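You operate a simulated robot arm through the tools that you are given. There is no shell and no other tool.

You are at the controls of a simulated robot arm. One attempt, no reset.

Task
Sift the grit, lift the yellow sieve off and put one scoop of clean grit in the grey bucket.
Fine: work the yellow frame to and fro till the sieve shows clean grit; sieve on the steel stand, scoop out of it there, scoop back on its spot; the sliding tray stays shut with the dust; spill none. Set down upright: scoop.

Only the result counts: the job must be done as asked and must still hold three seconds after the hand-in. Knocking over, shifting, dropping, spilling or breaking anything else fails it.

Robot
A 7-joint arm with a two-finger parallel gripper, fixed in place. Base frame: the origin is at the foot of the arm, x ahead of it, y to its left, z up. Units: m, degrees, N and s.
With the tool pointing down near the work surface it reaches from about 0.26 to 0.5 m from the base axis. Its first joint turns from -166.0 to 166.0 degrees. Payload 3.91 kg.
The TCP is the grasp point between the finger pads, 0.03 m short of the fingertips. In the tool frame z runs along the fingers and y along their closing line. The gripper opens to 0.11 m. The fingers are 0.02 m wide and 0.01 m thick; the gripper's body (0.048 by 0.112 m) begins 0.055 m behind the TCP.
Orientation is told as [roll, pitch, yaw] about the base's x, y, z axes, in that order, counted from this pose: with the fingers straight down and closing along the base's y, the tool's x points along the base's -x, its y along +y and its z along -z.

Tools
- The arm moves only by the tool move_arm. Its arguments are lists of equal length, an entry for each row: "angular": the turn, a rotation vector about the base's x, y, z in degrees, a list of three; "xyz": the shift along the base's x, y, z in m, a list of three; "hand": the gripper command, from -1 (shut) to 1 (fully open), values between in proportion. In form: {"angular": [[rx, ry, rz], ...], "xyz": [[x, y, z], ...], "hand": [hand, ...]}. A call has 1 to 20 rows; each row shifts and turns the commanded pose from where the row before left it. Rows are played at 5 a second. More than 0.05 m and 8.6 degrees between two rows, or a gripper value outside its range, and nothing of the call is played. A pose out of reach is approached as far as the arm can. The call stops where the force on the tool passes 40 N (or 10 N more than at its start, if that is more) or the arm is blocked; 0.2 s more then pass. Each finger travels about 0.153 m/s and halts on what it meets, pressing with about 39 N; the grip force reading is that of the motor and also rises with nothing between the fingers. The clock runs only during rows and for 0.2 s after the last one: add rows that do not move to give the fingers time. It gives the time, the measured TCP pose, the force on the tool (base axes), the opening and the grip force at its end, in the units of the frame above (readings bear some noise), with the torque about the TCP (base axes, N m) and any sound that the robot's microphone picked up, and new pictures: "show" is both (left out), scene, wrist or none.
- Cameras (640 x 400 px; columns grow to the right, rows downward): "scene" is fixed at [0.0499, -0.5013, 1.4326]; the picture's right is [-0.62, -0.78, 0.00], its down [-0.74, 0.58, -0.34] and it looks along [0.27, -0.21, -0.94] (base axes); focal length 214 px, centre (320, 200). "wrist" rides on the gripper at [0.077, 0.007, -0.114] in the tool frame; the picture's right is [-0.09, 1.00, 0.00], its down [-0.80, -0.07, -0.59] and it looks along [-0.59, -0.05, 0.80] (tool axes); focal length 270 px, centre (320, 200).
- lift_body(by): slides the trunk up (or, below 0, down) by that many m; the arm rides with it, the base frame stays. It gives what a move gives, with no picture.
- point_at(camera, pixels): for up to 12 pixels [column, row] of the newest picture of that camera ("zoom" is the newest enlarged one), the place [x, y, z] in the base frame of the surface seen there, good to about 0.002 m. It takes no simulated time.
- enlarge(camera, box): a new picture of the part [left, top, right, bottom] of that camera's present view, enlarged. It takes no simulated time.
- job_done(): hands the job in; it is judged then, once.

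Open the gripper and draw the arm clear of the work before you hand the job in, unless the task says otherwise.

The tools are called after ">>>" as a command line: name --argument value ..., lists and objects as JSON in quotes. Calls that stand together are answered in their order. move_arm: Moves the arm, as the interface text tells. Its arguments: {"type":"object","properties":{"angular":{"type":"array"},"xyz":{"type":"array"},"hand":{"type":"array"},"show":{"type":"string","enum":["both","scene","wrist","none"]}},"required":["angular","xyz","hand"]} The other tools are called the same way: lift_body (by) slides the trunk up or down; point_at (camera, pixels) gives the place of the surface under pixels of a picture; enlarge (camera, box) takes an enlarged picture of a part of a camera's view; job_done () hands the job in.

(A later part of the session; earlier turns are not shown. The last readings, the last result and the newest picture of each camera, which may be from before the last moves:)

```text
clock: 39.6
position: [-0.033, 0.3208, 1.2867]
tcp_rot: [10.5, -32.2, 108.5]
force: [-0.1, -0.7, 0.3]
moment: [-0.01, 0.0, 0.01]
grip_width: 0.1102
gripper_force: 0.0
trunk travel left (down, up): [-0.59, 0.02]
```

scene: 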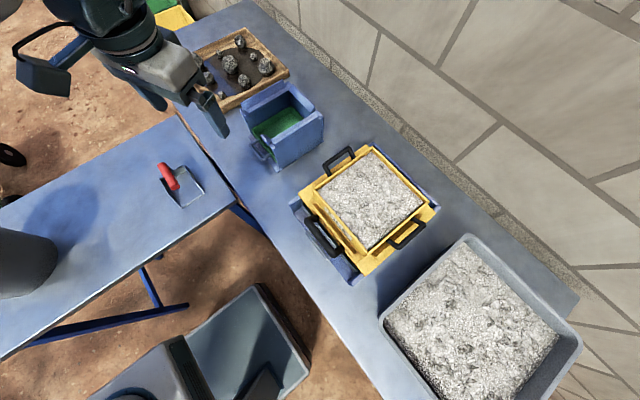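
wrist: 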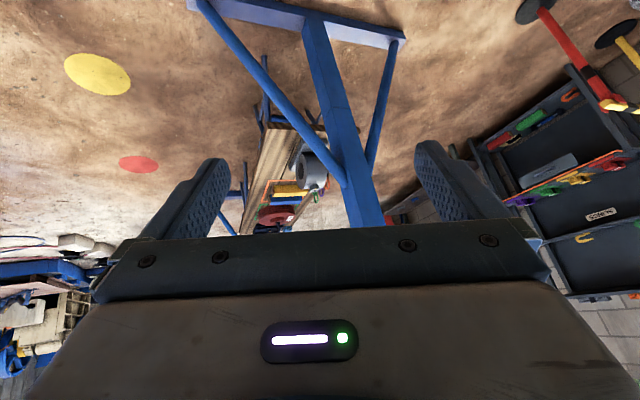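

Only background items here. I'll swing back to the bench side and then look under the bench at the shelf, in case the stand is there.

>>> move_arm --angular '[[0, 0, -7.1], [0, 0, -7.1], [0, 0, -7.1], [0, 0, -7.1], [0, 0, -7.1], [0, 0, -7.1], [0, 0, -7.1], [0, 0, -7.1], [0, 0, -7.1], [0, 0, -7.1], [0, 0, -7.1], [0, 0, -7.1], [0, 0, -7.1], [0, 0, -7.1], [0, 0, -7.1], [0, 0, -7.1], [0, 0, -7.1], [0, 0, -7.1], [0, 0, -7.1], [0, 0, -7.1]]' --xyz '[[0.0343, 0.0017, 0], [0.0342, -0.002, 0], [0.0338, -0.0056, 0], [0.0331, -0.0092, 0], [0.0319, -0.0126, 0], [0.0304, -0.0159, 0], [0.0285, -0.0191, 0], [0.0263, -0.022, 0], [0.0238, -0.0247, 0], [0.0211, -0.0271, 0], [0.0181, -0.0292, 0], [0.0149, -0.0309, 0], [0.0115, -0.0323, 0], [0.008, -0.0334, 0], [0.0044, -0.034, 0], [0.0008, -0.0343, 0], [-0.0029, -0.0342, 0], [-0.0065, -0.0337, 0], [-0.01, -0.0328, 0], [-0.0135, -0.0315, 0]]' --hand '[1, 1, 1, 1, 1, 1, 1, 1, 1, 1, 1, 1, 1, 1, 1, 1, 1, 1, 1, 1]' --show "wrist"

>>> move_arm --angular '[[0, 0, -7.1], [0, 0, -7.1], [0, 0, -7.1], [0, 0, -7.1], [0, 0, -7.1], [0, 0, -7.1], [0, 0, -7.1], [0, 0, -7.1]]' --xyz '[[-0.0167, -0.0299, 0], [-0.0198, -0.028, 0], [-0.0227, -0.0257, 0], [-0.0253, -0.0232, 0], [-0.0276, -0.0204, 0], [-0.0296, -0.0173, 0], [-0.0313, -0.0141, 0], [-0.0326, -0.0107, 0]]' --hand '[1, 1, 1, 1, 1, 1, 1, 1]' --show "none"

>>> lift_body --by -0.5

>>> move_arm --angular '[[0, 0, 0]]' --xyz '[[0, 0, 0]]' --hand '[1]' --show "wrist"

```text
clock: 43.8
position: [0.2902, -0.1451, 1.2826]
tcp_rot: [10.5, -32.0, -33.6]
force: [0.0, 0.3, 0.8]
moment: [-0.03, 0.0, 0.01]
grip_width: 0.1099
gripper_force: 0.0
trunk travel left (down, up): [-0.59, 0.02]
```

wrist: 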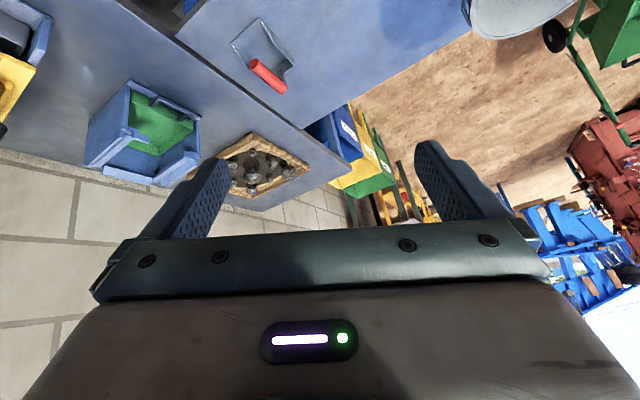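

```text
clock: 45.1
position: [0.216, -0.2449, 1.2924]
tcp_rot: [11.3, -33.1, -60.1]
force: [-0.4, 0.1, 1.1]
moment: [0.01, 0.0, -0.01]
grip_width: 0.11
gripper_force: 0.0
trunk travel left (down, up): [-0.59, 0.02]
stopped in row 6: the arm was blocked; the commanded pose is now the measured one
```

```text
refused: -0.5 is not a number from -0.4 to 0.4
```

```text
clock: 45.5
position: [0.2162, -0.2445, 1.2927]
tcp_rot: [11.4, -33.1, -60.1]
force: [-0.8, -0.7, -0.9]
moment: [-0.01, -0.01, 0.05]
grip_width: 0.1098
gripper_force: 0.0
trunk travel left (down, up): [-0.59, 0.02]
```

wrist: 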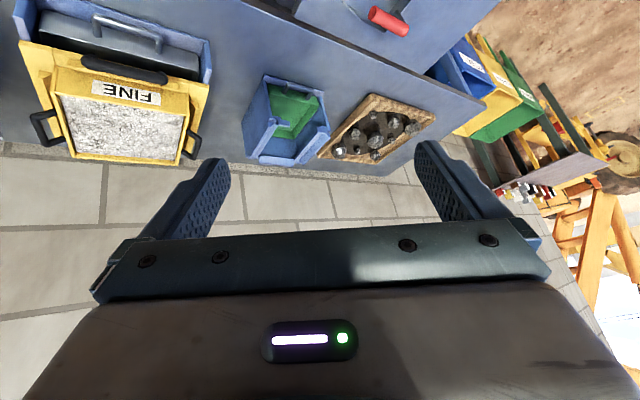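

This gives a nice view of the station; enlarging sieve and box.

>>> enlarge --camera "wrist" --box '[0, 0, 240, 180]'

>>> enlarge --camera "wrist" --box '[230, 60, 350, 180]'

>>> lift_body --by -0.35

```text
2.22 times, centred on (120, 90) of wrist
```

zoom: 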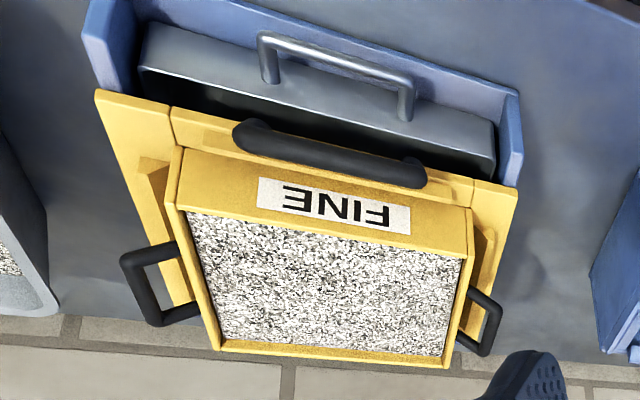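

```text
3.33 times, centred on (290, 120) of wrist
```

zoom: 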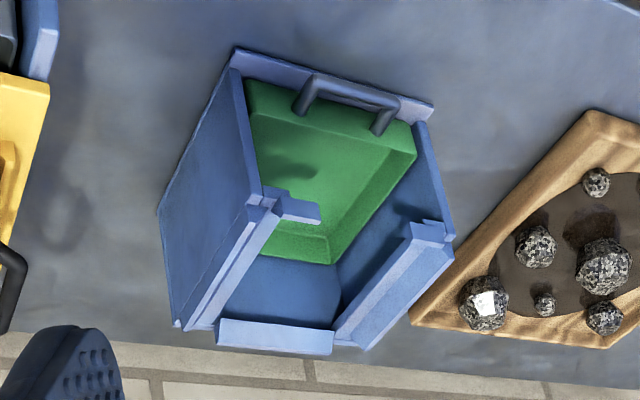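

```text
clock: 47.7
position: [0.2372, -0.2505, 1.0119]
tcp_rot: [6.1, -26.0, -56.7]
force: [-0.4, -0.2, 0.0]
moment: [0.02, -0.01, -0.03]
grip_width: 0.1098
gripper_force: 0.2
trunk travel left (down, up): [-0.352, 0.258]
stopped: the arm was blocked; the commanded pose is now the measured one
```

The trunk stopped early as the arm was blocked; let me check where the arm is in the scene.

>>> move_arm --angular '[[0, 0, 0]]' --xyz '[[0, 0, 0.03]]' --hand '[1]'

```text
clock: 48.1
position: [0.2404, -0.249, 1.0432]
tcp_rot: [6.0, -25.6, -56.3]
force: [-0.2, -0.4, -0.6]
moment: [0.0, 0.01, 0.01]
grip_width: 0.1099
gripper_force: 0.0
trunk travel left (down, up): [-0.352, 0.258]
```

scene: 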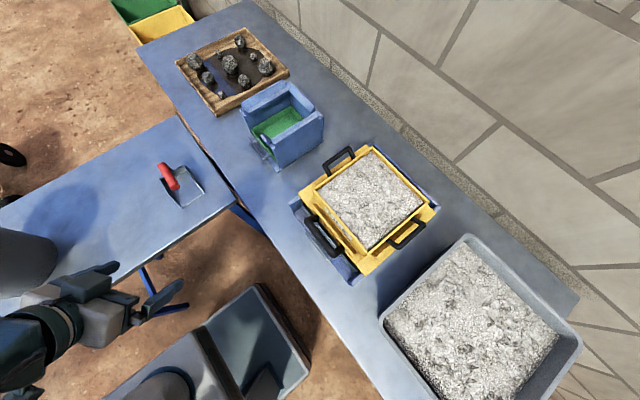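
wrist: 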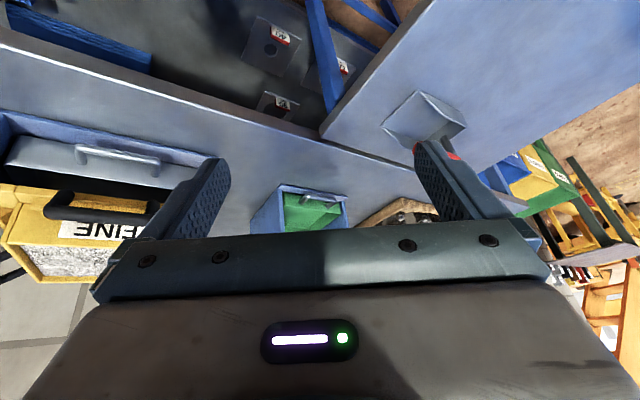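

The shelf under the bench holds several numbered gauge plates and the coarse sieve. Enlarging this wrist view to check for a stand.

>>> enlarge --camera "wrist" --box '[0, 0, 400, 220]'

>>> enlarge --camera "scene" --box '[0, 200, 240, 400]'

>>> enlarge --camera "scene" --box '[440, 200, 640, 400]'

```text
1.60 times, centred on (200, 110) of wrist
```

zoom: 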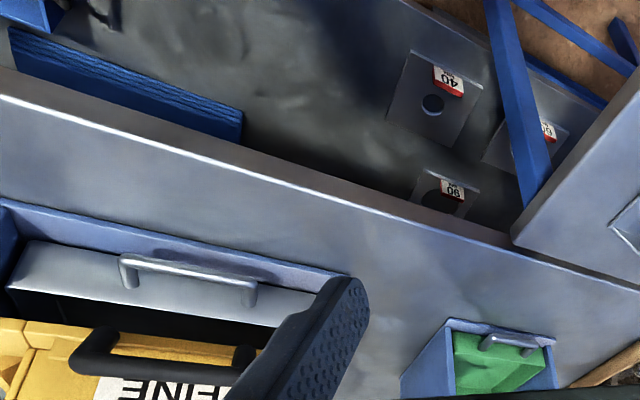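

```text
2.00 times, centred on (120, 300) of scene
```

zoom: 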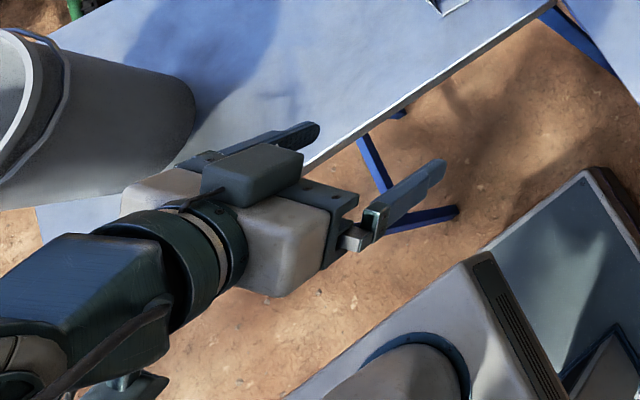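

```text
2.00 times, centred on (540, 300) of scene
```

zoom: 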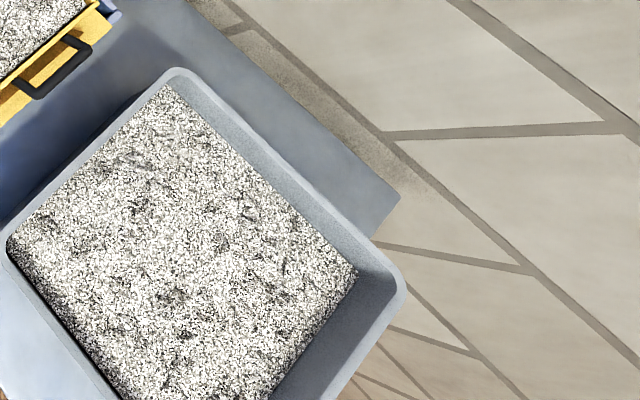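

There is no other stand anywhere in reach: the steel-blue box with the green tray is the only stand, and its rim (0.18 m) can carry the sieve on top. First job is sifting, so I level the tool and move above the frame's front handle (bar near [0.124,-0.555,0.937]) with fingers closing along y.

>>> move_arm --angular '[[4.5, 4.8, 0], [4.5, 4.8, 0], [4.5, 4.8, 0], [4.5, 4.8, 0], [0, 0, 8], [0, 0, 8], [0, 0, 8], [0, 0, 8], [0, 0, 8], [0, 0, 8], [0, 0, 8]]' --xyz '[[-0.01, -0.01, 0.02], [-0.01, -0.01, 0.02], [-0.01, -0.01, 0.02], [-0.01, -0.01, 0.02], [-0.01, -0.018, 0], [-0.01, -0.018, 0], [-0.01, -0.018, 0], [-0.01, -0.018, 0], [-0.01, -0.018, 0], [-0.01, -0.018, 0], [-0.015, -0.018, 0]]' --hand '[1, 1, 1, 1, 1, 1, 1, 1, 1, 1, 1]'

```text
clock: 50.5
position: [0.1204, -0.4165, 1.1269]
tcp_rot: [0.2, -0.5, 0.7]
force: [-0.1, 0.1, -0.2]
moment: [-0.01, 0.0, -0.01]
grip_width: 0.1098
gripper_force: 0.0
trunk travel left (down, up): [-0.352, 0.258]
```

scene: 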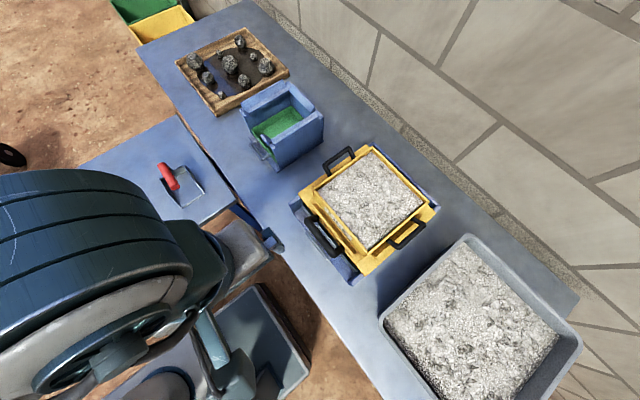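
wrist: 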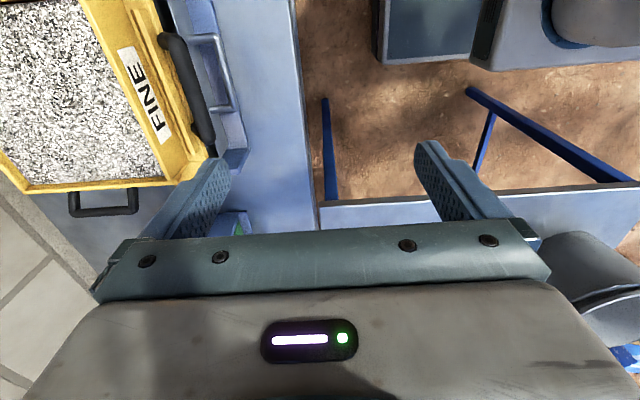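

Tool is level with yaw 0. I'll measure the front handle (190,95) and the +x side handle (105,205) here.

>>> enlarge --camera "wrist" --box '[0, 0, 260, 230]'

>>> point_at --camera "wrist" --pixels '[[165, 38], [190, 85], [208, 130], [205, 150], [72, 195], [74, 214], [105, 213], [136, 208], [134, 192], [100, 188], [150, 150], [60, 188]]'

```text
1.74 times, centred on (130, 115) of wrist
```

zoom: 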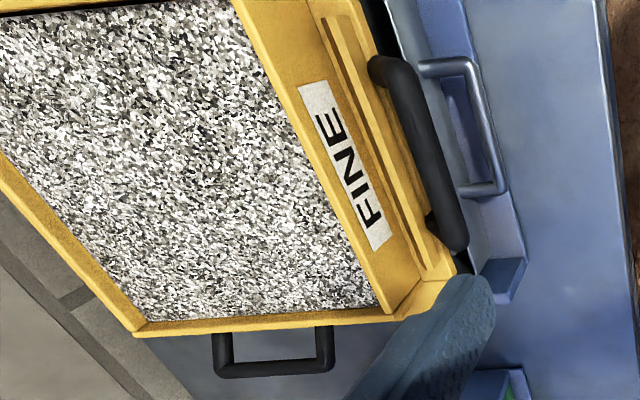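

```text
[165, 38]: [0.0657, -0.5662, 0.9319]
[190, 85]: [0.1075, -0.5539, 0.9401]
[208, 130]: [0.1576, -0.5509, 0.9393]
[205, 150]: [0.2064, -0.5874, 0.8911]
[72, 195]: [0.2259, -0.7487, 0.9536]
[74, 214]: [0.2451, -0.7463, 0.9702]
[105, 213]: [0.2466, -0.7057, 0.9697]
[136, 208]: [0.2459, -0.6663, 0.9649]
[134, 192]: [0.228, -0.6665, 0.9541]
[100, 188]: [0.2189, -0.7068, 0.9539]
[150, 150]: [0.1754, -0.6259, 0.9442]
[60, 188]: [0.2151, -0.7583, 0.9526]
```

The front bar is centred at about [0.122,-0.556,0.931]; the side handles (bar at x≈0.247, z≈0.965, loop tilted up) leave room for one finger inside. I'll move above the front bar with the gripper at about 0.05 m opening.

>>> move_arm --angular '[[0, 0, 0], [0, 0, 0], [0, 0, 0], [0, 0, 0], [0, 0, 0], [0, 0, 0]]' --xyz '[[0, -0.028, -0.01], [0, -0.028, -0.02], [0, -0.028, -0.02], [0, -0.028, -0.02], [0, -0.027, -0.02], [0, 0, -0.02]]' --hand '[0.5, 0, -0.1, -0.1, -0.1, -0.1]'

```text
clock: 51.9
position: [0.123, -0.5575, 1.0157]
tcp_rot: [0.3, -0.5, 0.6]
force: [0.0, 0.0, 0.0]
moment: [0.02, 0.01, 0.01]
grip_width: 0.0493
gripper_force: 0.0
trunk travel left (down, up): [-0.352, 0.258]
```

scene: 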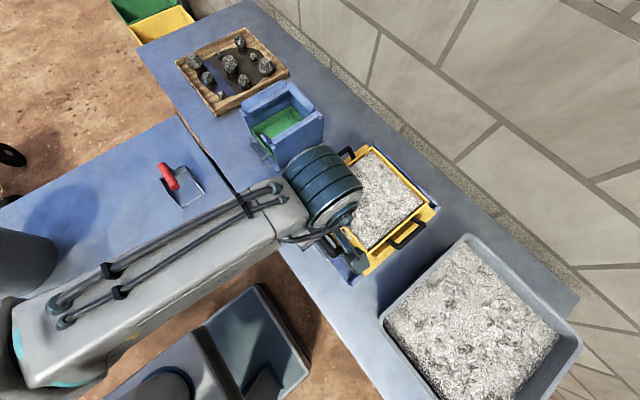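
wrist: 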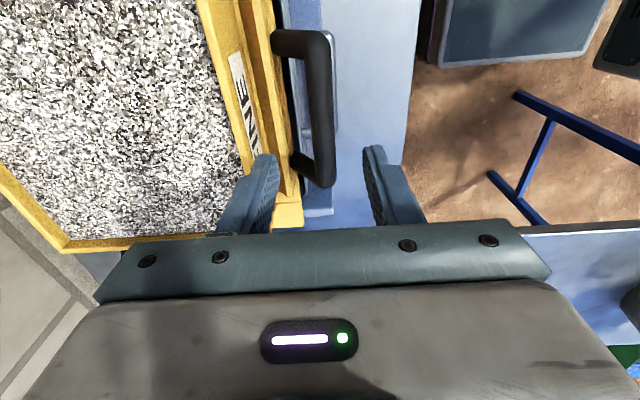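

Fingers straddle the bar line; checking the bar's position from here before descending.

>>> point_at --camera "wrist" --pixels '[[310, 80], [320, 80], [328, 80], [322, 140], [300, 38], [312, 172], [275, 120], [243, 90]]'

>>> move_arm --angular '[[0, 0, 0], [0, 0, 0], [0, 0, 0]]' --xyz '[[0, 0.002, -0.025], [0, 0, -0.025], [0, 0, -0.02]]' --hand '[-0.1, -0.1, -0.1]'

```text
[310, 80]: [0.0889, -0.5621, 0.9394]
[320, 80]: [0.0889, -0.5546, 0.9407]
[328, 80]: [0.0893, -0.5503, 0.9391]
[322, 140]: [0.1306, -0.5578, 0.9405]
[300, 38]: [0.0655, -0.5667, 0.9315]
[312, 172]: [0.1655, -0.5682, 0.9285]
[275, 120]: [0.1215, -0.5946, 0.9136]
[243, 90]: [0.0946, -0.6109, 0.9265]
```

```text
clock: 52.7
position: [0.1224, -0.5565, 0.948]
tcp_rot: [0.2, -0.6, 0.6]
force: [0.2, 0.1, 0.8]
moment: [0.01, -0.01, -0.02]
grip_width: 0.0495
gripper_force: 0.2
trunk travel left (down, up): [-0.352, 0.258]
```

scene: 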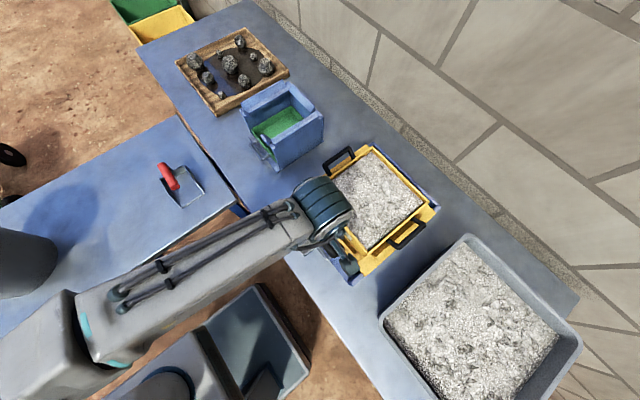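
wrist: 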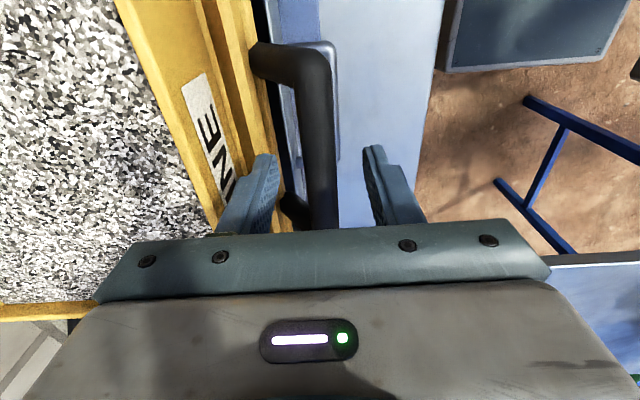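

Bar centre is about z 0.932; fingers already bracket it. I lower 6 mm and close.

>>> move_arm --angular '[[0, 0, 0], [0, 0, 0], [0, 0, 0], [0, 0, 0]]' --xyz '[[0, 0, -0.006], [0, 0, 0], [0, 0, 0], [0, 0, 0]]' --hand '[-0.1, -1, -1, -1]' --show "wrist"

```text
clock: 53.7
position: [0.1212, -0.5545, 0.9449]
tcp_rot: [0.1, -0.5, 0.6]
force: [1.7, -1.3, 19.1]
moment: [0.04, 0.14, -0.81]
grip_width: 0.0178
gripper_force: 45.1
trunk travel left (down, up): [-0.352, 0.258]
```

wrist: 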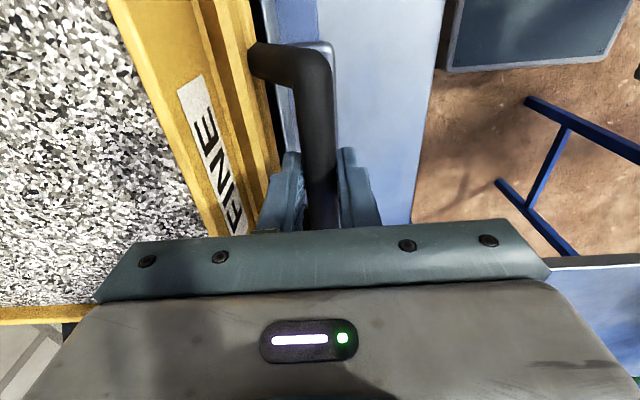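

The bar is gripped (width 0.018) but there's 19 N upward on the tool; I'll ease the command up a little, then try a gentle 1 cm pull and push.

>>> move_arm --angular '[[0, 0, 0], [0, 0, 0]]' --xyz '[[0, 0, 0.003], [0, 0, 0]]' --hand '[-1, -1]' --show "none"

>>> move_arm --angular '[[0, 0, 0], [0, 0, 0], [0, 0, 0]]' --xyz '[[0, 0.005, 0], [0, 0.005, 0], [0, 0, 0]]' --hand '[-1, -1, -1]' --show "scene"

```text
clock: 54.3
position: [0.1224, -0.5548, 0.9442]
tcp_rot: [0.5, -0.5, 0.5]
force: [0.2, -0.4, 5.2]
moment: [-0.01, -0.65, -0.78]
grip_width: 0.0177
gripper_force: 45.1
trunk travel left (down, up): [-0.352, 0.258]
```

```text
clock: 55.1
position: [0.1217, -0.5447, 0.944]
tcp_rot: [0.3, -0.5, 0.7]
force: [2.3, 1.1, 2.1]
moment: [-0.04, -0.11, -0.81]
grip_width: 0.0177
gripper_force: 44.6
trunk travel left (down, up): [-0.352, 0.258]
```

scene: 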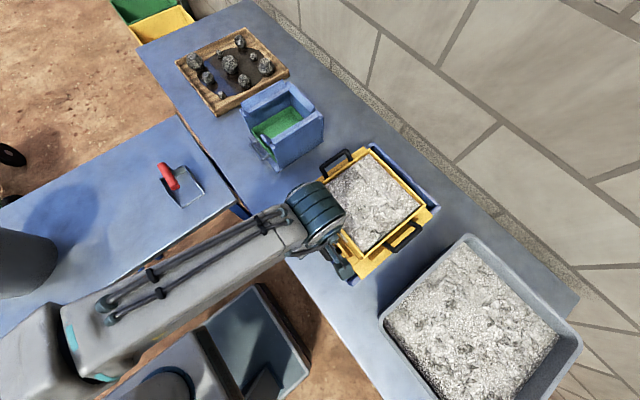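

The frame slides freely (about 1 N). Now I work it to and fro with a few ±2–3 cm strokes while watching the force.

>>> move_arm --angular '[[0, 0, 0], [0, 0, 0], [0, 0, 0], [0, 0, 0], [0, 0, 0], [0, 0, 0], [0, 0, 0], [0, 0, 0], [0, 0, 0], [0, 0, 0]]' --xyz '[[0, 0.01, 0], [0, 0.01, 0], [0, -0.01, 0], [0, -0.01, 0], [0, -0.01, 0], [0, -0.01, 0], [0, -0.005, 0], [0, -0.005, 0], [0, 0, 0], [0, 0, 0]]' --hand '[-1, -1, -1, -1, -1, -1, -1, -1, -1, -1]'

```text
clock: 57.3
position: [0.1238, -0.5744, 0.9441]
tcp_rot: [0.2, -0.5, 0.6]
force: [7.1, -1.4, 4.3]
moment: [-0.03, -0.16, -0.82]
grip_width: 0.0178
gripper_force: 45.2
trunk travel left (down, up): [-0.352, 0.258]
```

scene: 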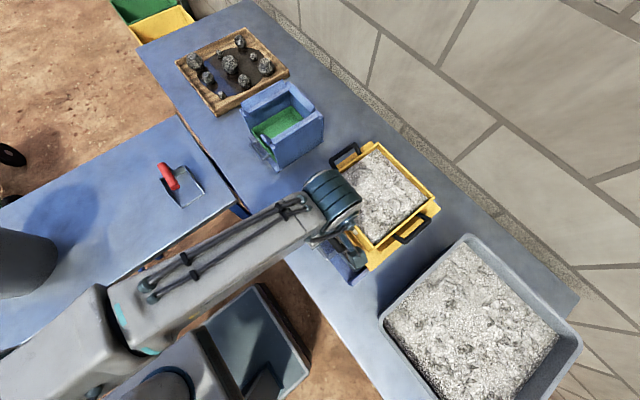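
wrist: 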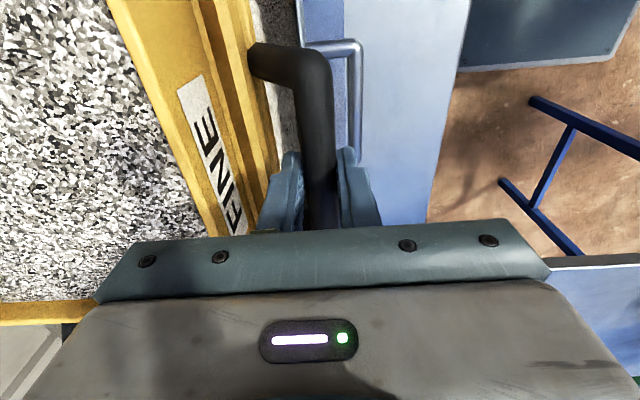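

Working; the tray now shows a bit of dust at (290,110). I continue with steady strokes of 5 cm centred on the home position.

>>> move_arm --angular '[[0, 0, 0], [0, 0, 0], [0, 0, 0], [0, 0, 0], [0, 0, 0], [0, 0, 0], [0, 0, 0], [0, 0, 0], [0, 0, 0], [0, 0, 0], [0, 0, 0], [0, 0, 0], [0, 0, 0], [0, 0, 0], [0, 0, 0], [0, 0, 0], [0, 0, 0], [0, 0, 0]]' --xyz '[[0, 0.015, 0], [0, 0.015, 0], [0, 0.015, 0], [0, -0.015, 0], [0, -0.015, 0], [0, -0.015, 0], [0, 0.015, 0], [0, 0.015, 0], [0, 0.015, 0], [0, -0.015, 0], [0, -0.015, 0], [0, -0.015, 0], [0, 0.015, 0], [0, 0.015, 0], [0, 0.015, 0], [0, -0.015, 0], [0, -0.015, 0], [0, -0.015, 0]]' --hand '[-1, -1, -1, -1, -1, -1, -1, -1, -1, -1, -1, -1, -1, -1, -1, -1, -1, -1]'

```text
clock: 61.1
position: [0.1225, -0.5753, 0.9453]
tcp_rot: [0.5, -0.6, 0.6]
force: [6.7, 0.0, -7.4]
moment: [-0.06, -0.27, -0.81]
grip_width: 0.0175
gripper_force: 45.5
trunk travel left (down, up): [-0.352, 0.258]
```

scene: 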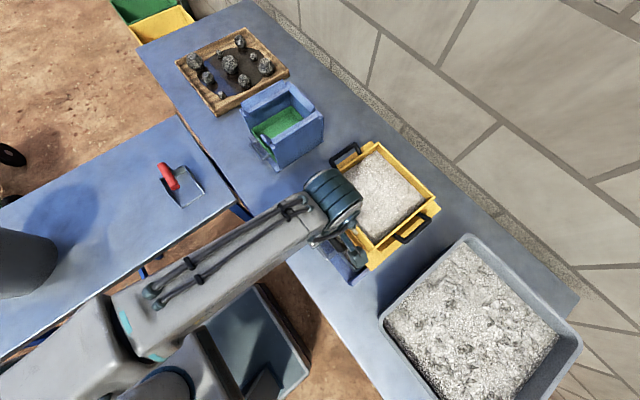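
wrist: 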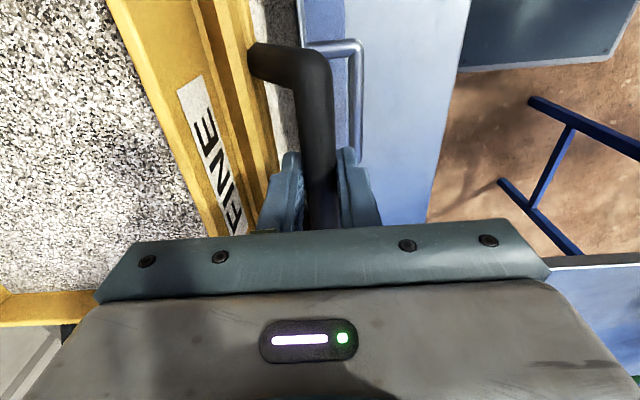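

The level in the sieve sinks and the dust builds up in the tray. I continue the strokes.

>>> move_arm --angular '[[0, 0, 0], [0, 0, 0], [0, 0, 0], [0, 0, 0], [0, 0, 0], [0, 0, 0], [0, 0, 0], [0, 0, 0], [0, 0, 0], [0, 0, 0], [0, 0, 0], [0, 0, 0], [0, 0, 0], [0, 0, 0], [0, 0, 0], [0, 0, 0], [0, 0, 0], [0, 0, 0]]' --xyz '[[0, 0.015, 0], [0, 0.015, 0], [0, 0.015, 0], [0, -0.015, 0], [0, -0.015, 0], [0, -0.015, 0], [0, 0.015, 0], [0, 0.015, 0], [0, 0.015, 0], [0, -0.015, 0], [0, -0.015, 0], [0, -0.015, 0], [0, 0.015, 0], [0, 0.015, 0], [0, 0.015, 0], [0, -0.015, 0], [0, -0.015, 0], [0, -0.015, 0]]' --hand '[-1, -1, -1, -1, -1, -1, -1, -1, -1, -1, -1, -1, -1, -1, -1, -1, -1, -1]'

>>> enlarge --camera "scene" --box '[330, 130, 450, 270]'

```text
clock: 64.9
position: [0.1221, -0.5737, 0.9447]
tcp_rot: [0.3, -0.5, 0.6]
force: [6.5, -0.6, -1.7]
moment: [-0.18, -0.23, -0.82]
grip_width: 0.0176
gripper_force: 45.1
trunk travel left (down, up): [-0.352, 0.258]
```

scene: 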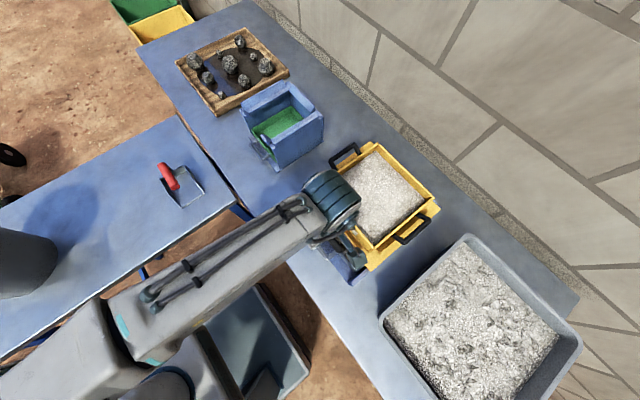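
wrist: 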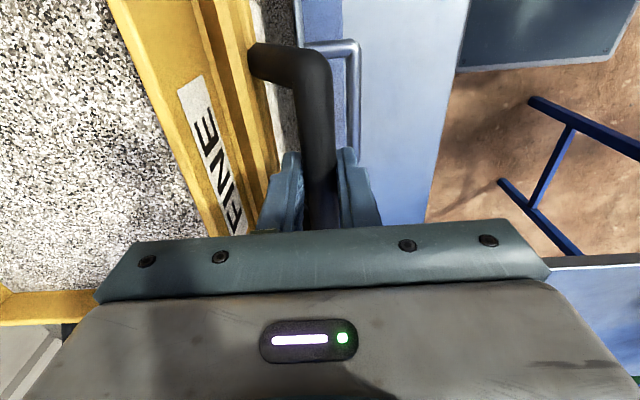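

```text
2.86 times, centred on (390, 200) of scene
```

zoom: 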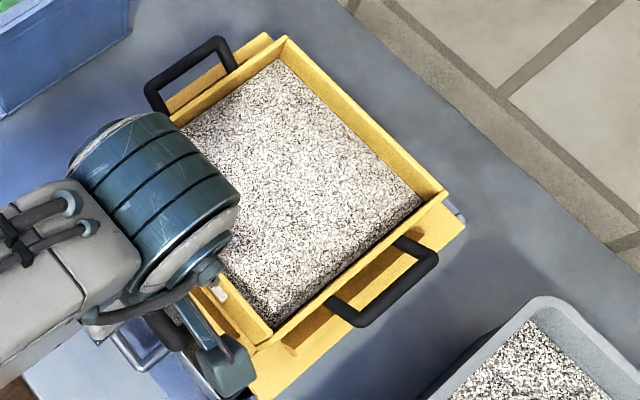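

The grit bed has sunk and is getting a uniform grain. I'll track its height and keep stroking.

>>> point_at --camera "scene" --pixels '[[390, 195], [380, 170], [400, 210]]'

>>> move_arm --angular '[[0, 0, 0], [0, 0, 0], [0, 0, 0], [0, 0, 0], [0, 0, 0], [0, 0, 0], [0, 0, 0], [0, 0, 0], [0, 0, 0], [0, 0, 0], [0, 0, 0], [0, 0, 0], [0, 0, 0], [0, 0, 0], [0, 0, 0], [0, 0, 0], [0, 0, 0], [0, 0, 0]]' --xyz '[[0, 0.015, 0], [0, 0.015, 0], [0, 0.015, 0], [0, -0.015, 0], [0, -0.015, 0], [0, -0.015, 0], [0, 0.015, 0], [0, 0.015, 0], [0, 0.015, 0], [0, -0.015, 0], [0, -0.015, 0], [0, -0.015, 0], [0, 0.015, 0], [0, 0.015, 0], [0, 0.015, 0], [0, -0.015, 0], [0, -0.015, 0], [0, -0.015, 0]]' --hand '[-1, -1, -1, -1, -1, -1, -1, -1, -1, -1, -1, -1, -1, -1, -1, -1, -1, -1]'

>>> enlarge --camera "scene" --box '[330, 130, 450, 270]'

>>> point_at --camera "scene" --pixels '[[390, 195], [380, 170], [400, 210]]'

```text
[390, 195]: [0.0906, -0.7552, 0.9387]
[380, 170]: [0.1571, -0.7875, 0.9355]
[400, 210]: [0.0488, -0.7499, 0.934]
```

```text
clock: 68.7
position: [0.1222, -0.5738, 0.9448]
tcp_rot: [0.3, -0.5, 0.8]
force: [20.5, -0.8, -2.7]
moment: [-0.05, -0.13, -0.87]
grip_width: 0.0179
gripper_force: 44.9
trunk travel left (down, up): [-0.352, 0.258]
```

scene: 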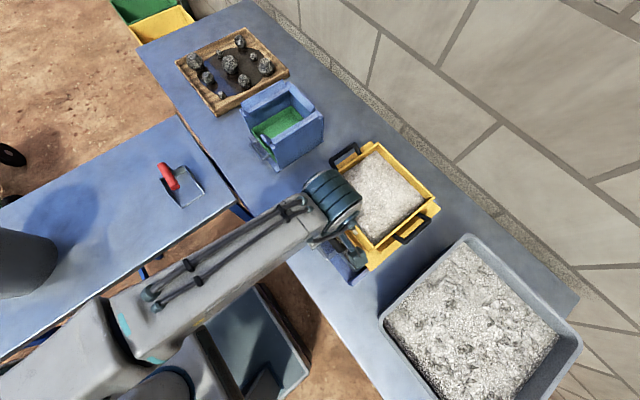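
wrist: 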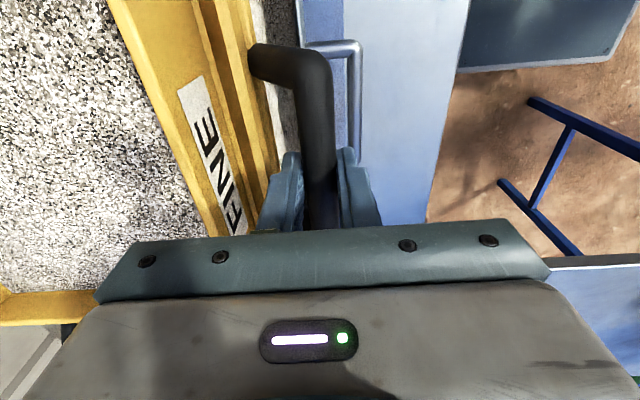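

```text
2.86 times, centred on (390, 200) of scene
```

zoom: 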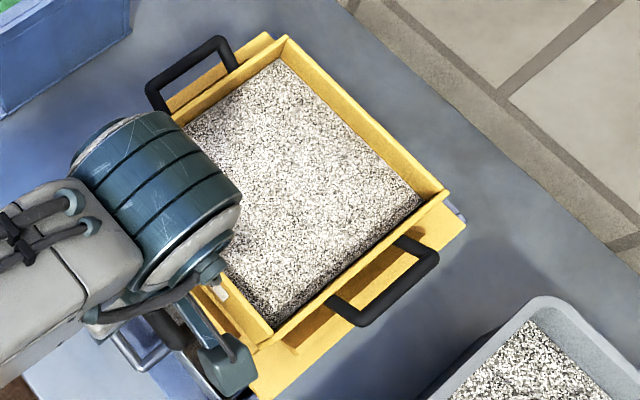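

```text
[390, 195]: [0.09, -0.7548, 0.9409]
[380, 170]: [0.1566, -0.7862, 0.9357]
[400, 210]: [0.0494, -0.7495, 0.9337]
```

Bed height is now steady at about 0.94, but a side force of 20 N has built up; I ease +x slightly and do another set of strokes to be sure.

>>> move_arm --angular '[[0, 0, 0], [0, 0, 0], [0, 0, 0], [0, 0, 0], [0, 0, 0], [0, 0, 0], [0, 0, 0], [0, 0, 0], [0, 0, 0], [0, 0, 0], [0, 0, 0], [0, 0, 0], [0, 0, 0], [0, 0, 0], [0, 0, 0], [0, 0, 0], [0, 0, 0], [0, 0, 0], [0, 0, 0]]' --xyz '[[0.002, 0, 0], [0, 0.015, 0], [0, 0.015, 0], [0, 0.015, 0], [0, -0.015, 0], [0, -0.015, 0], [0, -0.015, 0], [0, 0.015, 0], [0, 0.015, 0], [0, 0.015, 0], [0, -0.015, 0], [0, -0.015, 0], [0, -0.015, 0], [0, 0.015, 0], [0, 0.015, 0], [0, 0.015, 0], [0, -0.015, 0], [0, -0.015, 0], [0, -0.015, 0]]' --hand '[-1, -1, -1, -1, -1, -1, -1, -1, -1, -1, -1, -1, -1, -1, -1, -1, -1, -1, -1]'

>>> enlarge --camera "scene" --box '[330, 130, 450, 270]'

>>> enlarge --camera "wrist" --box '[0, 0, 360, 240]'

```text
clock: 72.7
position: [0.1237, -0.5748, 0.9434]
tcp_rot: [0.3, -0.5, 0.6]
force: [-19.2, -0.2, 1.0]
moment: [-0.15, 0.42, -0.79]
grip_width: 0.0177
gripper_force: 44.5
trunk travel left (down, up): [-0.352, 0.258]
```

scene: 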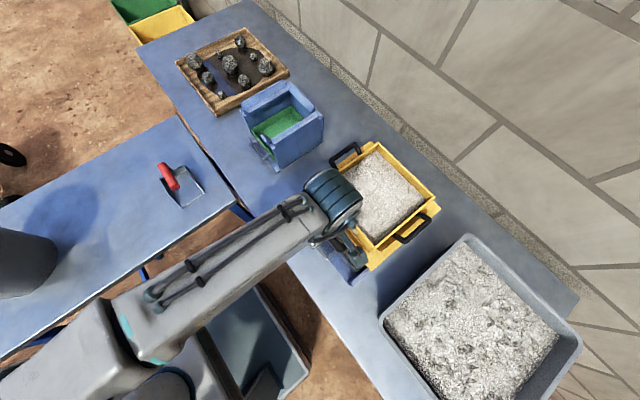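
wrist: 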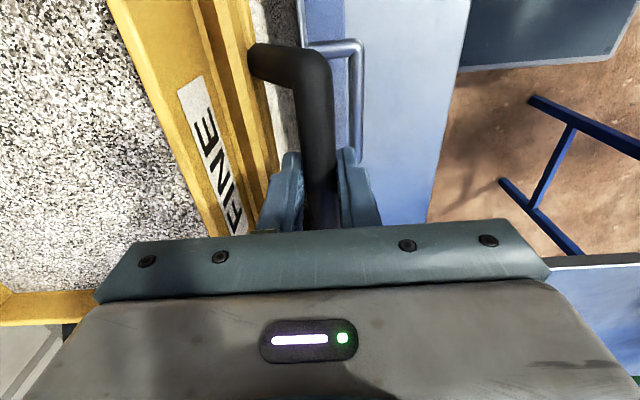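

```text
2.86 times, centred on (390, 200) of scene
```

zoom: 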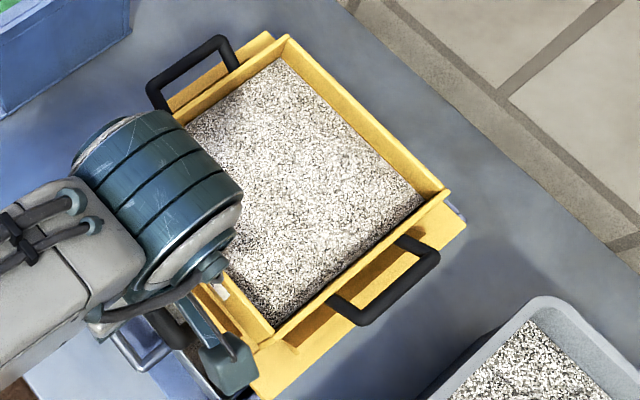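

```text
1.67 times, centred on (180, 120) of wrist
```

zoom: 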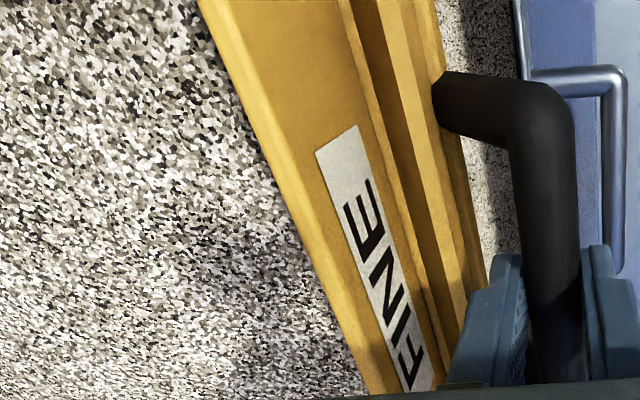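

The bed looks uniform and lighter. One more set for certainty, ending with the frame at its home position (y≈-0.555).

>>> move_arm --angular '[[0, 0, 0], [0, 0, 0], [0, 0, 0], [0, 0, 0], [0, 0, 0], [0, 0, 0], [0, 0, 0], [0, 0, 0], [0, 0, 0], [0, 0, 0], [0, 0, 0], [0, 0, 0], [0, 0, 0], [0, 0, 0], [0, 0, 0], [0, 0, 0], [0, 0, 0], [0, 0, 0], [0, 0, 0], [0, 0, 0]]' --xyz '[[-0.001, 0, 0], [0, 0.015, 0], [0, 0.015, 0], [0, 0.015, 0], [0, -0.015, 0], [0, -0.015, 0], [0, -0.015, 0], [0, 0.015, 0], [0, 0.015, 0], [0, 0.015, 0], [0, -0.015, 0], [0, -0.015, 0], [0, -0.015, 0], [0, 0.015, 0], [0, 0.015, 0], [0, 0.015, 0], [0, -0.015, 0], [0, -0.01, 0], [0, 0, 0], [0, 0, 0]]' --hand '[-1, -1, -1, -1, -1, -1, -1, -1, -1, -1, -1, -1, -1, -1, -1, -1, -1, -1, -1, -1]'

>>> enlarge --camera "scene" --box '[330, 130, 450, 270]'

>>> enlarge --camera "wrist" --box '[0, 0, 360, 240]'

```text
clock: 76.9
position: [0.1227, -0.5558, 0.9446]
tcp_rot: [0.2, -0.6, 0.6]
force: [-4.2, -0.9, 1.8]
moment: [0.01, 1.21, -0.74]
grip_width: 0.0177
gripper_force: 45.2
trunk travel left (down, up): [-0.352, 0.258]
```

scene: 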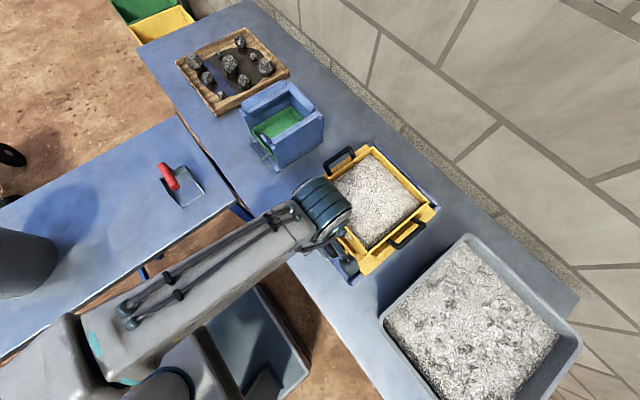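
wrist: 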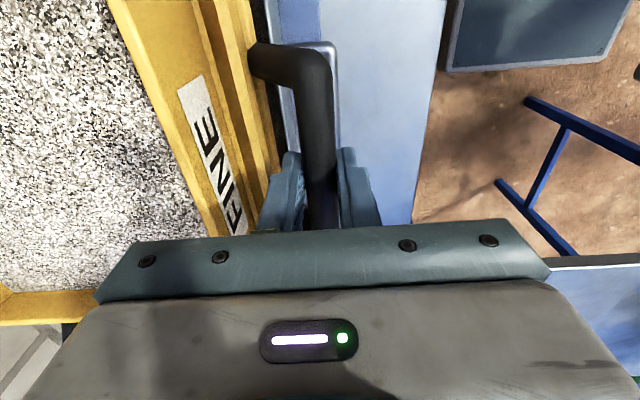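

```text
2.86 times, centred on (390, 200) of scene
```

zoom: 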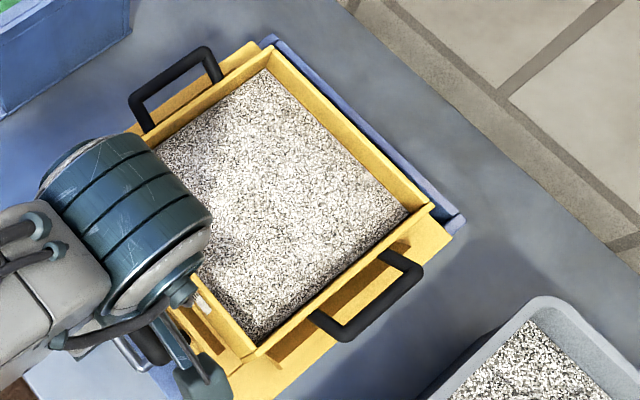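

```text
1.67 times, centred on (180, 120) of wrist
```

zoom: 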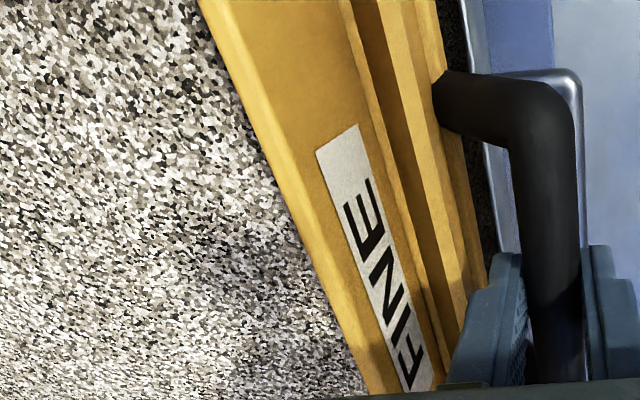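

The bed no longer changes between sets: clean grit. I release the bar and rise.

>>> move_arm --angular '[[0, 0, 0], [0, 0, 0], [0, 0, 0], [0, 0, 0], [0, 0, 0], [0, 0, 0]]' --xyz '[[0, 0, 0], [0, 0, 0], [0, 0, 0.02], [0, 0, 0.04], [0, 0, 0.04], [0, 0.02, 0.04]]' --hand '[-0.2, -0.2, -0.2, -0.2, -0.2, -0.2]'

```text
clock: 78.3
position: [0.1245, -0.5338, 1.0856]
tcp_rot: [0.3, -0.5, 0.5]
force: [-0.1, 0.2, -0.6]
moment: [0.01, 0.0, -0.03]
grip_width: 0.044
gripper_force: 0.0
trunk travel left (down, up): [-0.352, 0.258]
```

scene: 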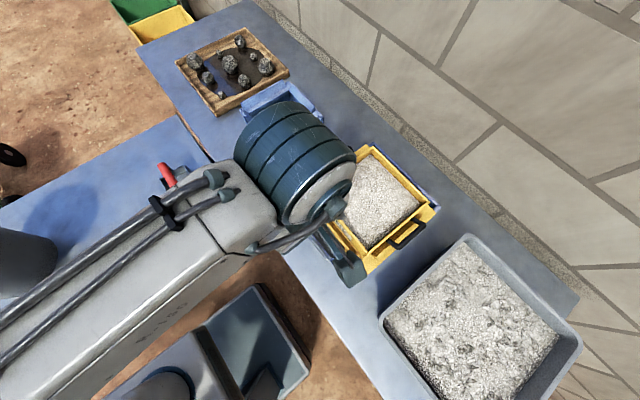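
wrist: 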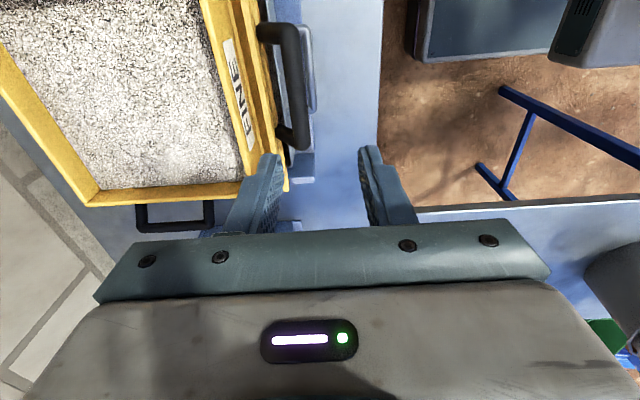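

Now check handle geometry on the -x side and the tub's clearance before choosing the grasp.

>>> point_at --camera "scene" --pixels '[[408, 248], [425, 228], [395, 245], [419, 222], [392, 240], [435, 262], [466, 236], [382, 315], [416, 238], [402, 249]]'

>>> enlarge --camera "scene" --box '[360, 190, 460, 290]'

```text
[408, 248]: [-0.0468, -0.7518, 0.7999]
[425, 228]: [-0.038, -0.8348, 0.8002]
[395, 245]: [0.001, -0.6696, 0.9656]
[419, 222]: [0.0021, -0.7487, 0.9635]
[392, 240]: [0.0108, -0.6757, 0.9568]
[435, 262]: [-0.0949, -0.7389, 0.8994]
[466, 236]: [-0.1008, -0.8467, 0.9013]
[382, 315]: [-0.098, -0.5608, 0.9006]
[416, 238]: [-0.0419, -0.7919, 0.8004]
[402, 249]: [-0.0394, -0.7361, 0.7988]
```

```text
4.00 times, centred on (410, 240) of scene
```

zoom: 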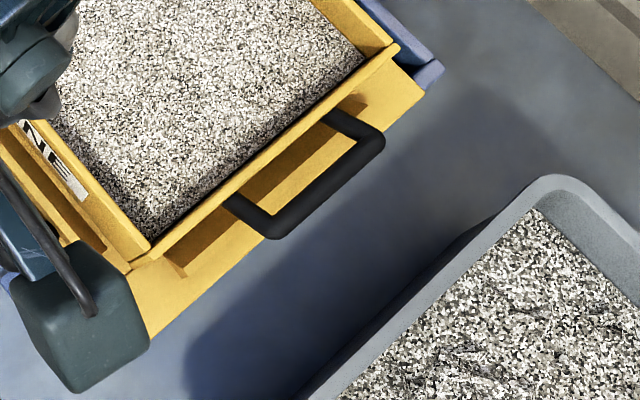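

The -x bar is at [0.001,-0.709,~0.96], clear of the tub. I turn the gripper to yaw -90 (closing along x) and go over towards that handle.

>>> move_arm --angular '[[0, 0, -8.2], [0, 0, -8.2], [0, 0, -8.2], [0, 0, -8.2], [0, 0, -8.2], [0, 0, -8.2], [0, 0, -8.2], [0, 0, -8.2], [0, 0, -8.2], [0, 0, -8.2], [0, 0, -8.2]]' --xyz '[[0, 0.015, 0.01], [0, 0.015, 0.01], [0, 0.01, 0.01], [-0.015, 0, 0], [-0.015, 0, 0], [-0.015, 0, 0], [-0.015, 0, 0], [-0.015, 0, 0], [-0.015, 0, 0], [-0.015, 0, 0], [-0.015, 0, 0]]' --hand '[-0.2, -0.2, -0.2, -0.2, -0.2, -0.2, -0.2, -0.2, -0.2, -0.2, -0.2]' --show "none"

>>> move_arm --angular '[[0, 0, 0], [0, 0, 0], [0, 0, 0], [0, 0, 0], [0, 0, 0], [0, 0, 0], [0, 0, 0]]' --xyz '[[0, -0.03, 0], [0, -0.03, 0], [0, -0.03, 0], [0, -0.03, 0], [0, -0.03, -0.01], [0, -0.03, -0.01], [0, -0.03, -0.01]]' --hand '[-0.2, -0.2, -0.2, -0.2, -0.2, -0.2, -0.2]'

```text
clock: 80.7
position: [0.0016, -0.4944, 1.1142]
tcp_rot: [0.3, -0.5, -89.7]
force: [0.4, 0.3, 0.7]
moment: [0.01, -0.03, -0.02]
grip_width: 0.0439
gripper_force: 0.0
trunk travel left (down, up): [-0.352, 0.258]
```

```text
clock: 82.3
position: [0.0016, -0.6307, 1.0782]
tcp_rot: [0.2, -0.5, -89.5]
force: [-0.1, 0.0, -0.7]
moment: [0.02, 0.0, 0.01]
grip_width: 0.0439
gripper_force: 0.0
out of reach, approached as far as the arm can: row 4, 5, 6, 7
trunk travel left (down, up): [-0.352, 0.258]
```

scene: 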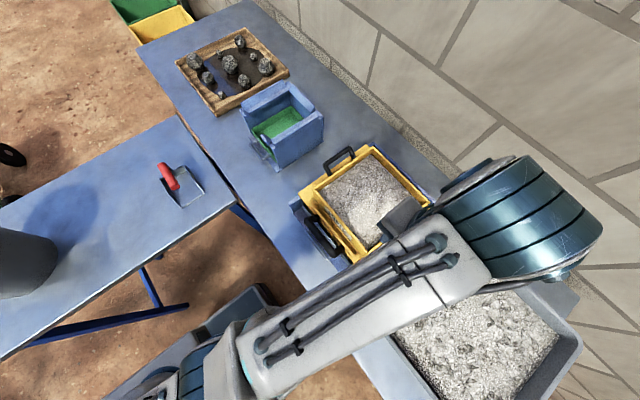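
wrist: 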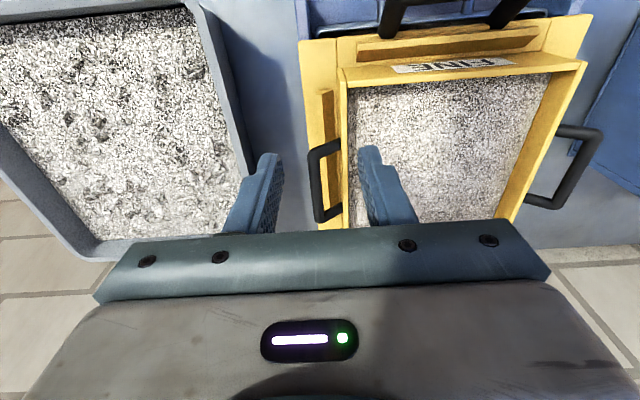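

The arm runs out at y≈-0.63 with this trunk height. I'll back off, raise the hand and lower the trunk so the shoulder comes nearer to the work level, then test the reach again.

>>> move_arm --angular '[[0, 0, 0], [0, 0, 0], [0, 0, 0], [0, 0, 0], [0, 0, 0]]' --xyz '[[0, 0.03, 0.03], [0, 0.03, 0.03], [0, 0.03, 0.03], [0, 0.03, 0.04], [0, 0.01, 0.04]]' --hand '[-0.2, -0.2, -0.2, -0.2, -0.2]' --show "none"

>>> lift_body --by -0.17

>>> move_arm --angular '[[0, 0, 0], [0, 0, 0], [0, 0, 0], [0, 0, 0], [0, 0, 0], [0, 0, 0], [0, 0, 0]]' --xyz '[[0, -0.03, 0], [0, -0.03, 0], [0, -0.03, 0], [0, -0.03, 0], [0, -0.03, 0], [0, -0.02, 0], [0, -0.02, 0]]' --hand '[-0.2, -0.2, -0.2, -0.2, -0.2, -0.2, -0.2]'

```text
clock: 83.5
position: [0.0052, -0.5061, 1.207]
tcp_rot: [0.3, -0.5, -89.5]
force: [-0.1, 1.3, -0.7]
moment: [-0.06, -0.02, -0.01]
grip_width: 0.0442
gripper_force: 0.1
out of reach, approached as far as the arm can: row 5
trunk travel left (down, up): [-0.352, 0.258]
```

```text
clock: 85.4
position: [0.0041, -0.5078, 1.0375]
tcp_rot: [0.3, -0.5, -89.7]
force: [0.0, -0.5, -0.1]
moment: [0.04, 0.02, -0.02]
grip_width: 0.0439
gripper_force: 0.0
trunk travel left (down, up): [-0.182, 0.428]
```

```text
clock: 87.0
position: [0.015, -0.5503, 1.0074]
tcp_rot: [0.2, -0.6, -89.5]
force: [0.4, 0.4, 0.2]
moment: [0.0, 0.01, -0.01]
grip_width: 0.044
gripper_force: 0.0
out of reach, approached as far as the arm can: row 1, 2, 3, 4, 5, 6, 7
trunk travel left (down, up): [-0.182, 0.428]
```

scene: 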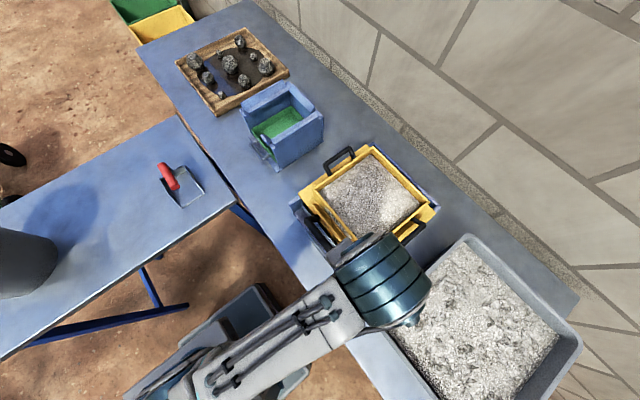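
wrist: 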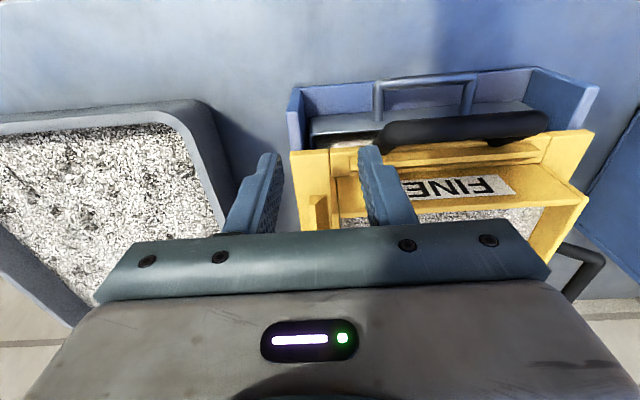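

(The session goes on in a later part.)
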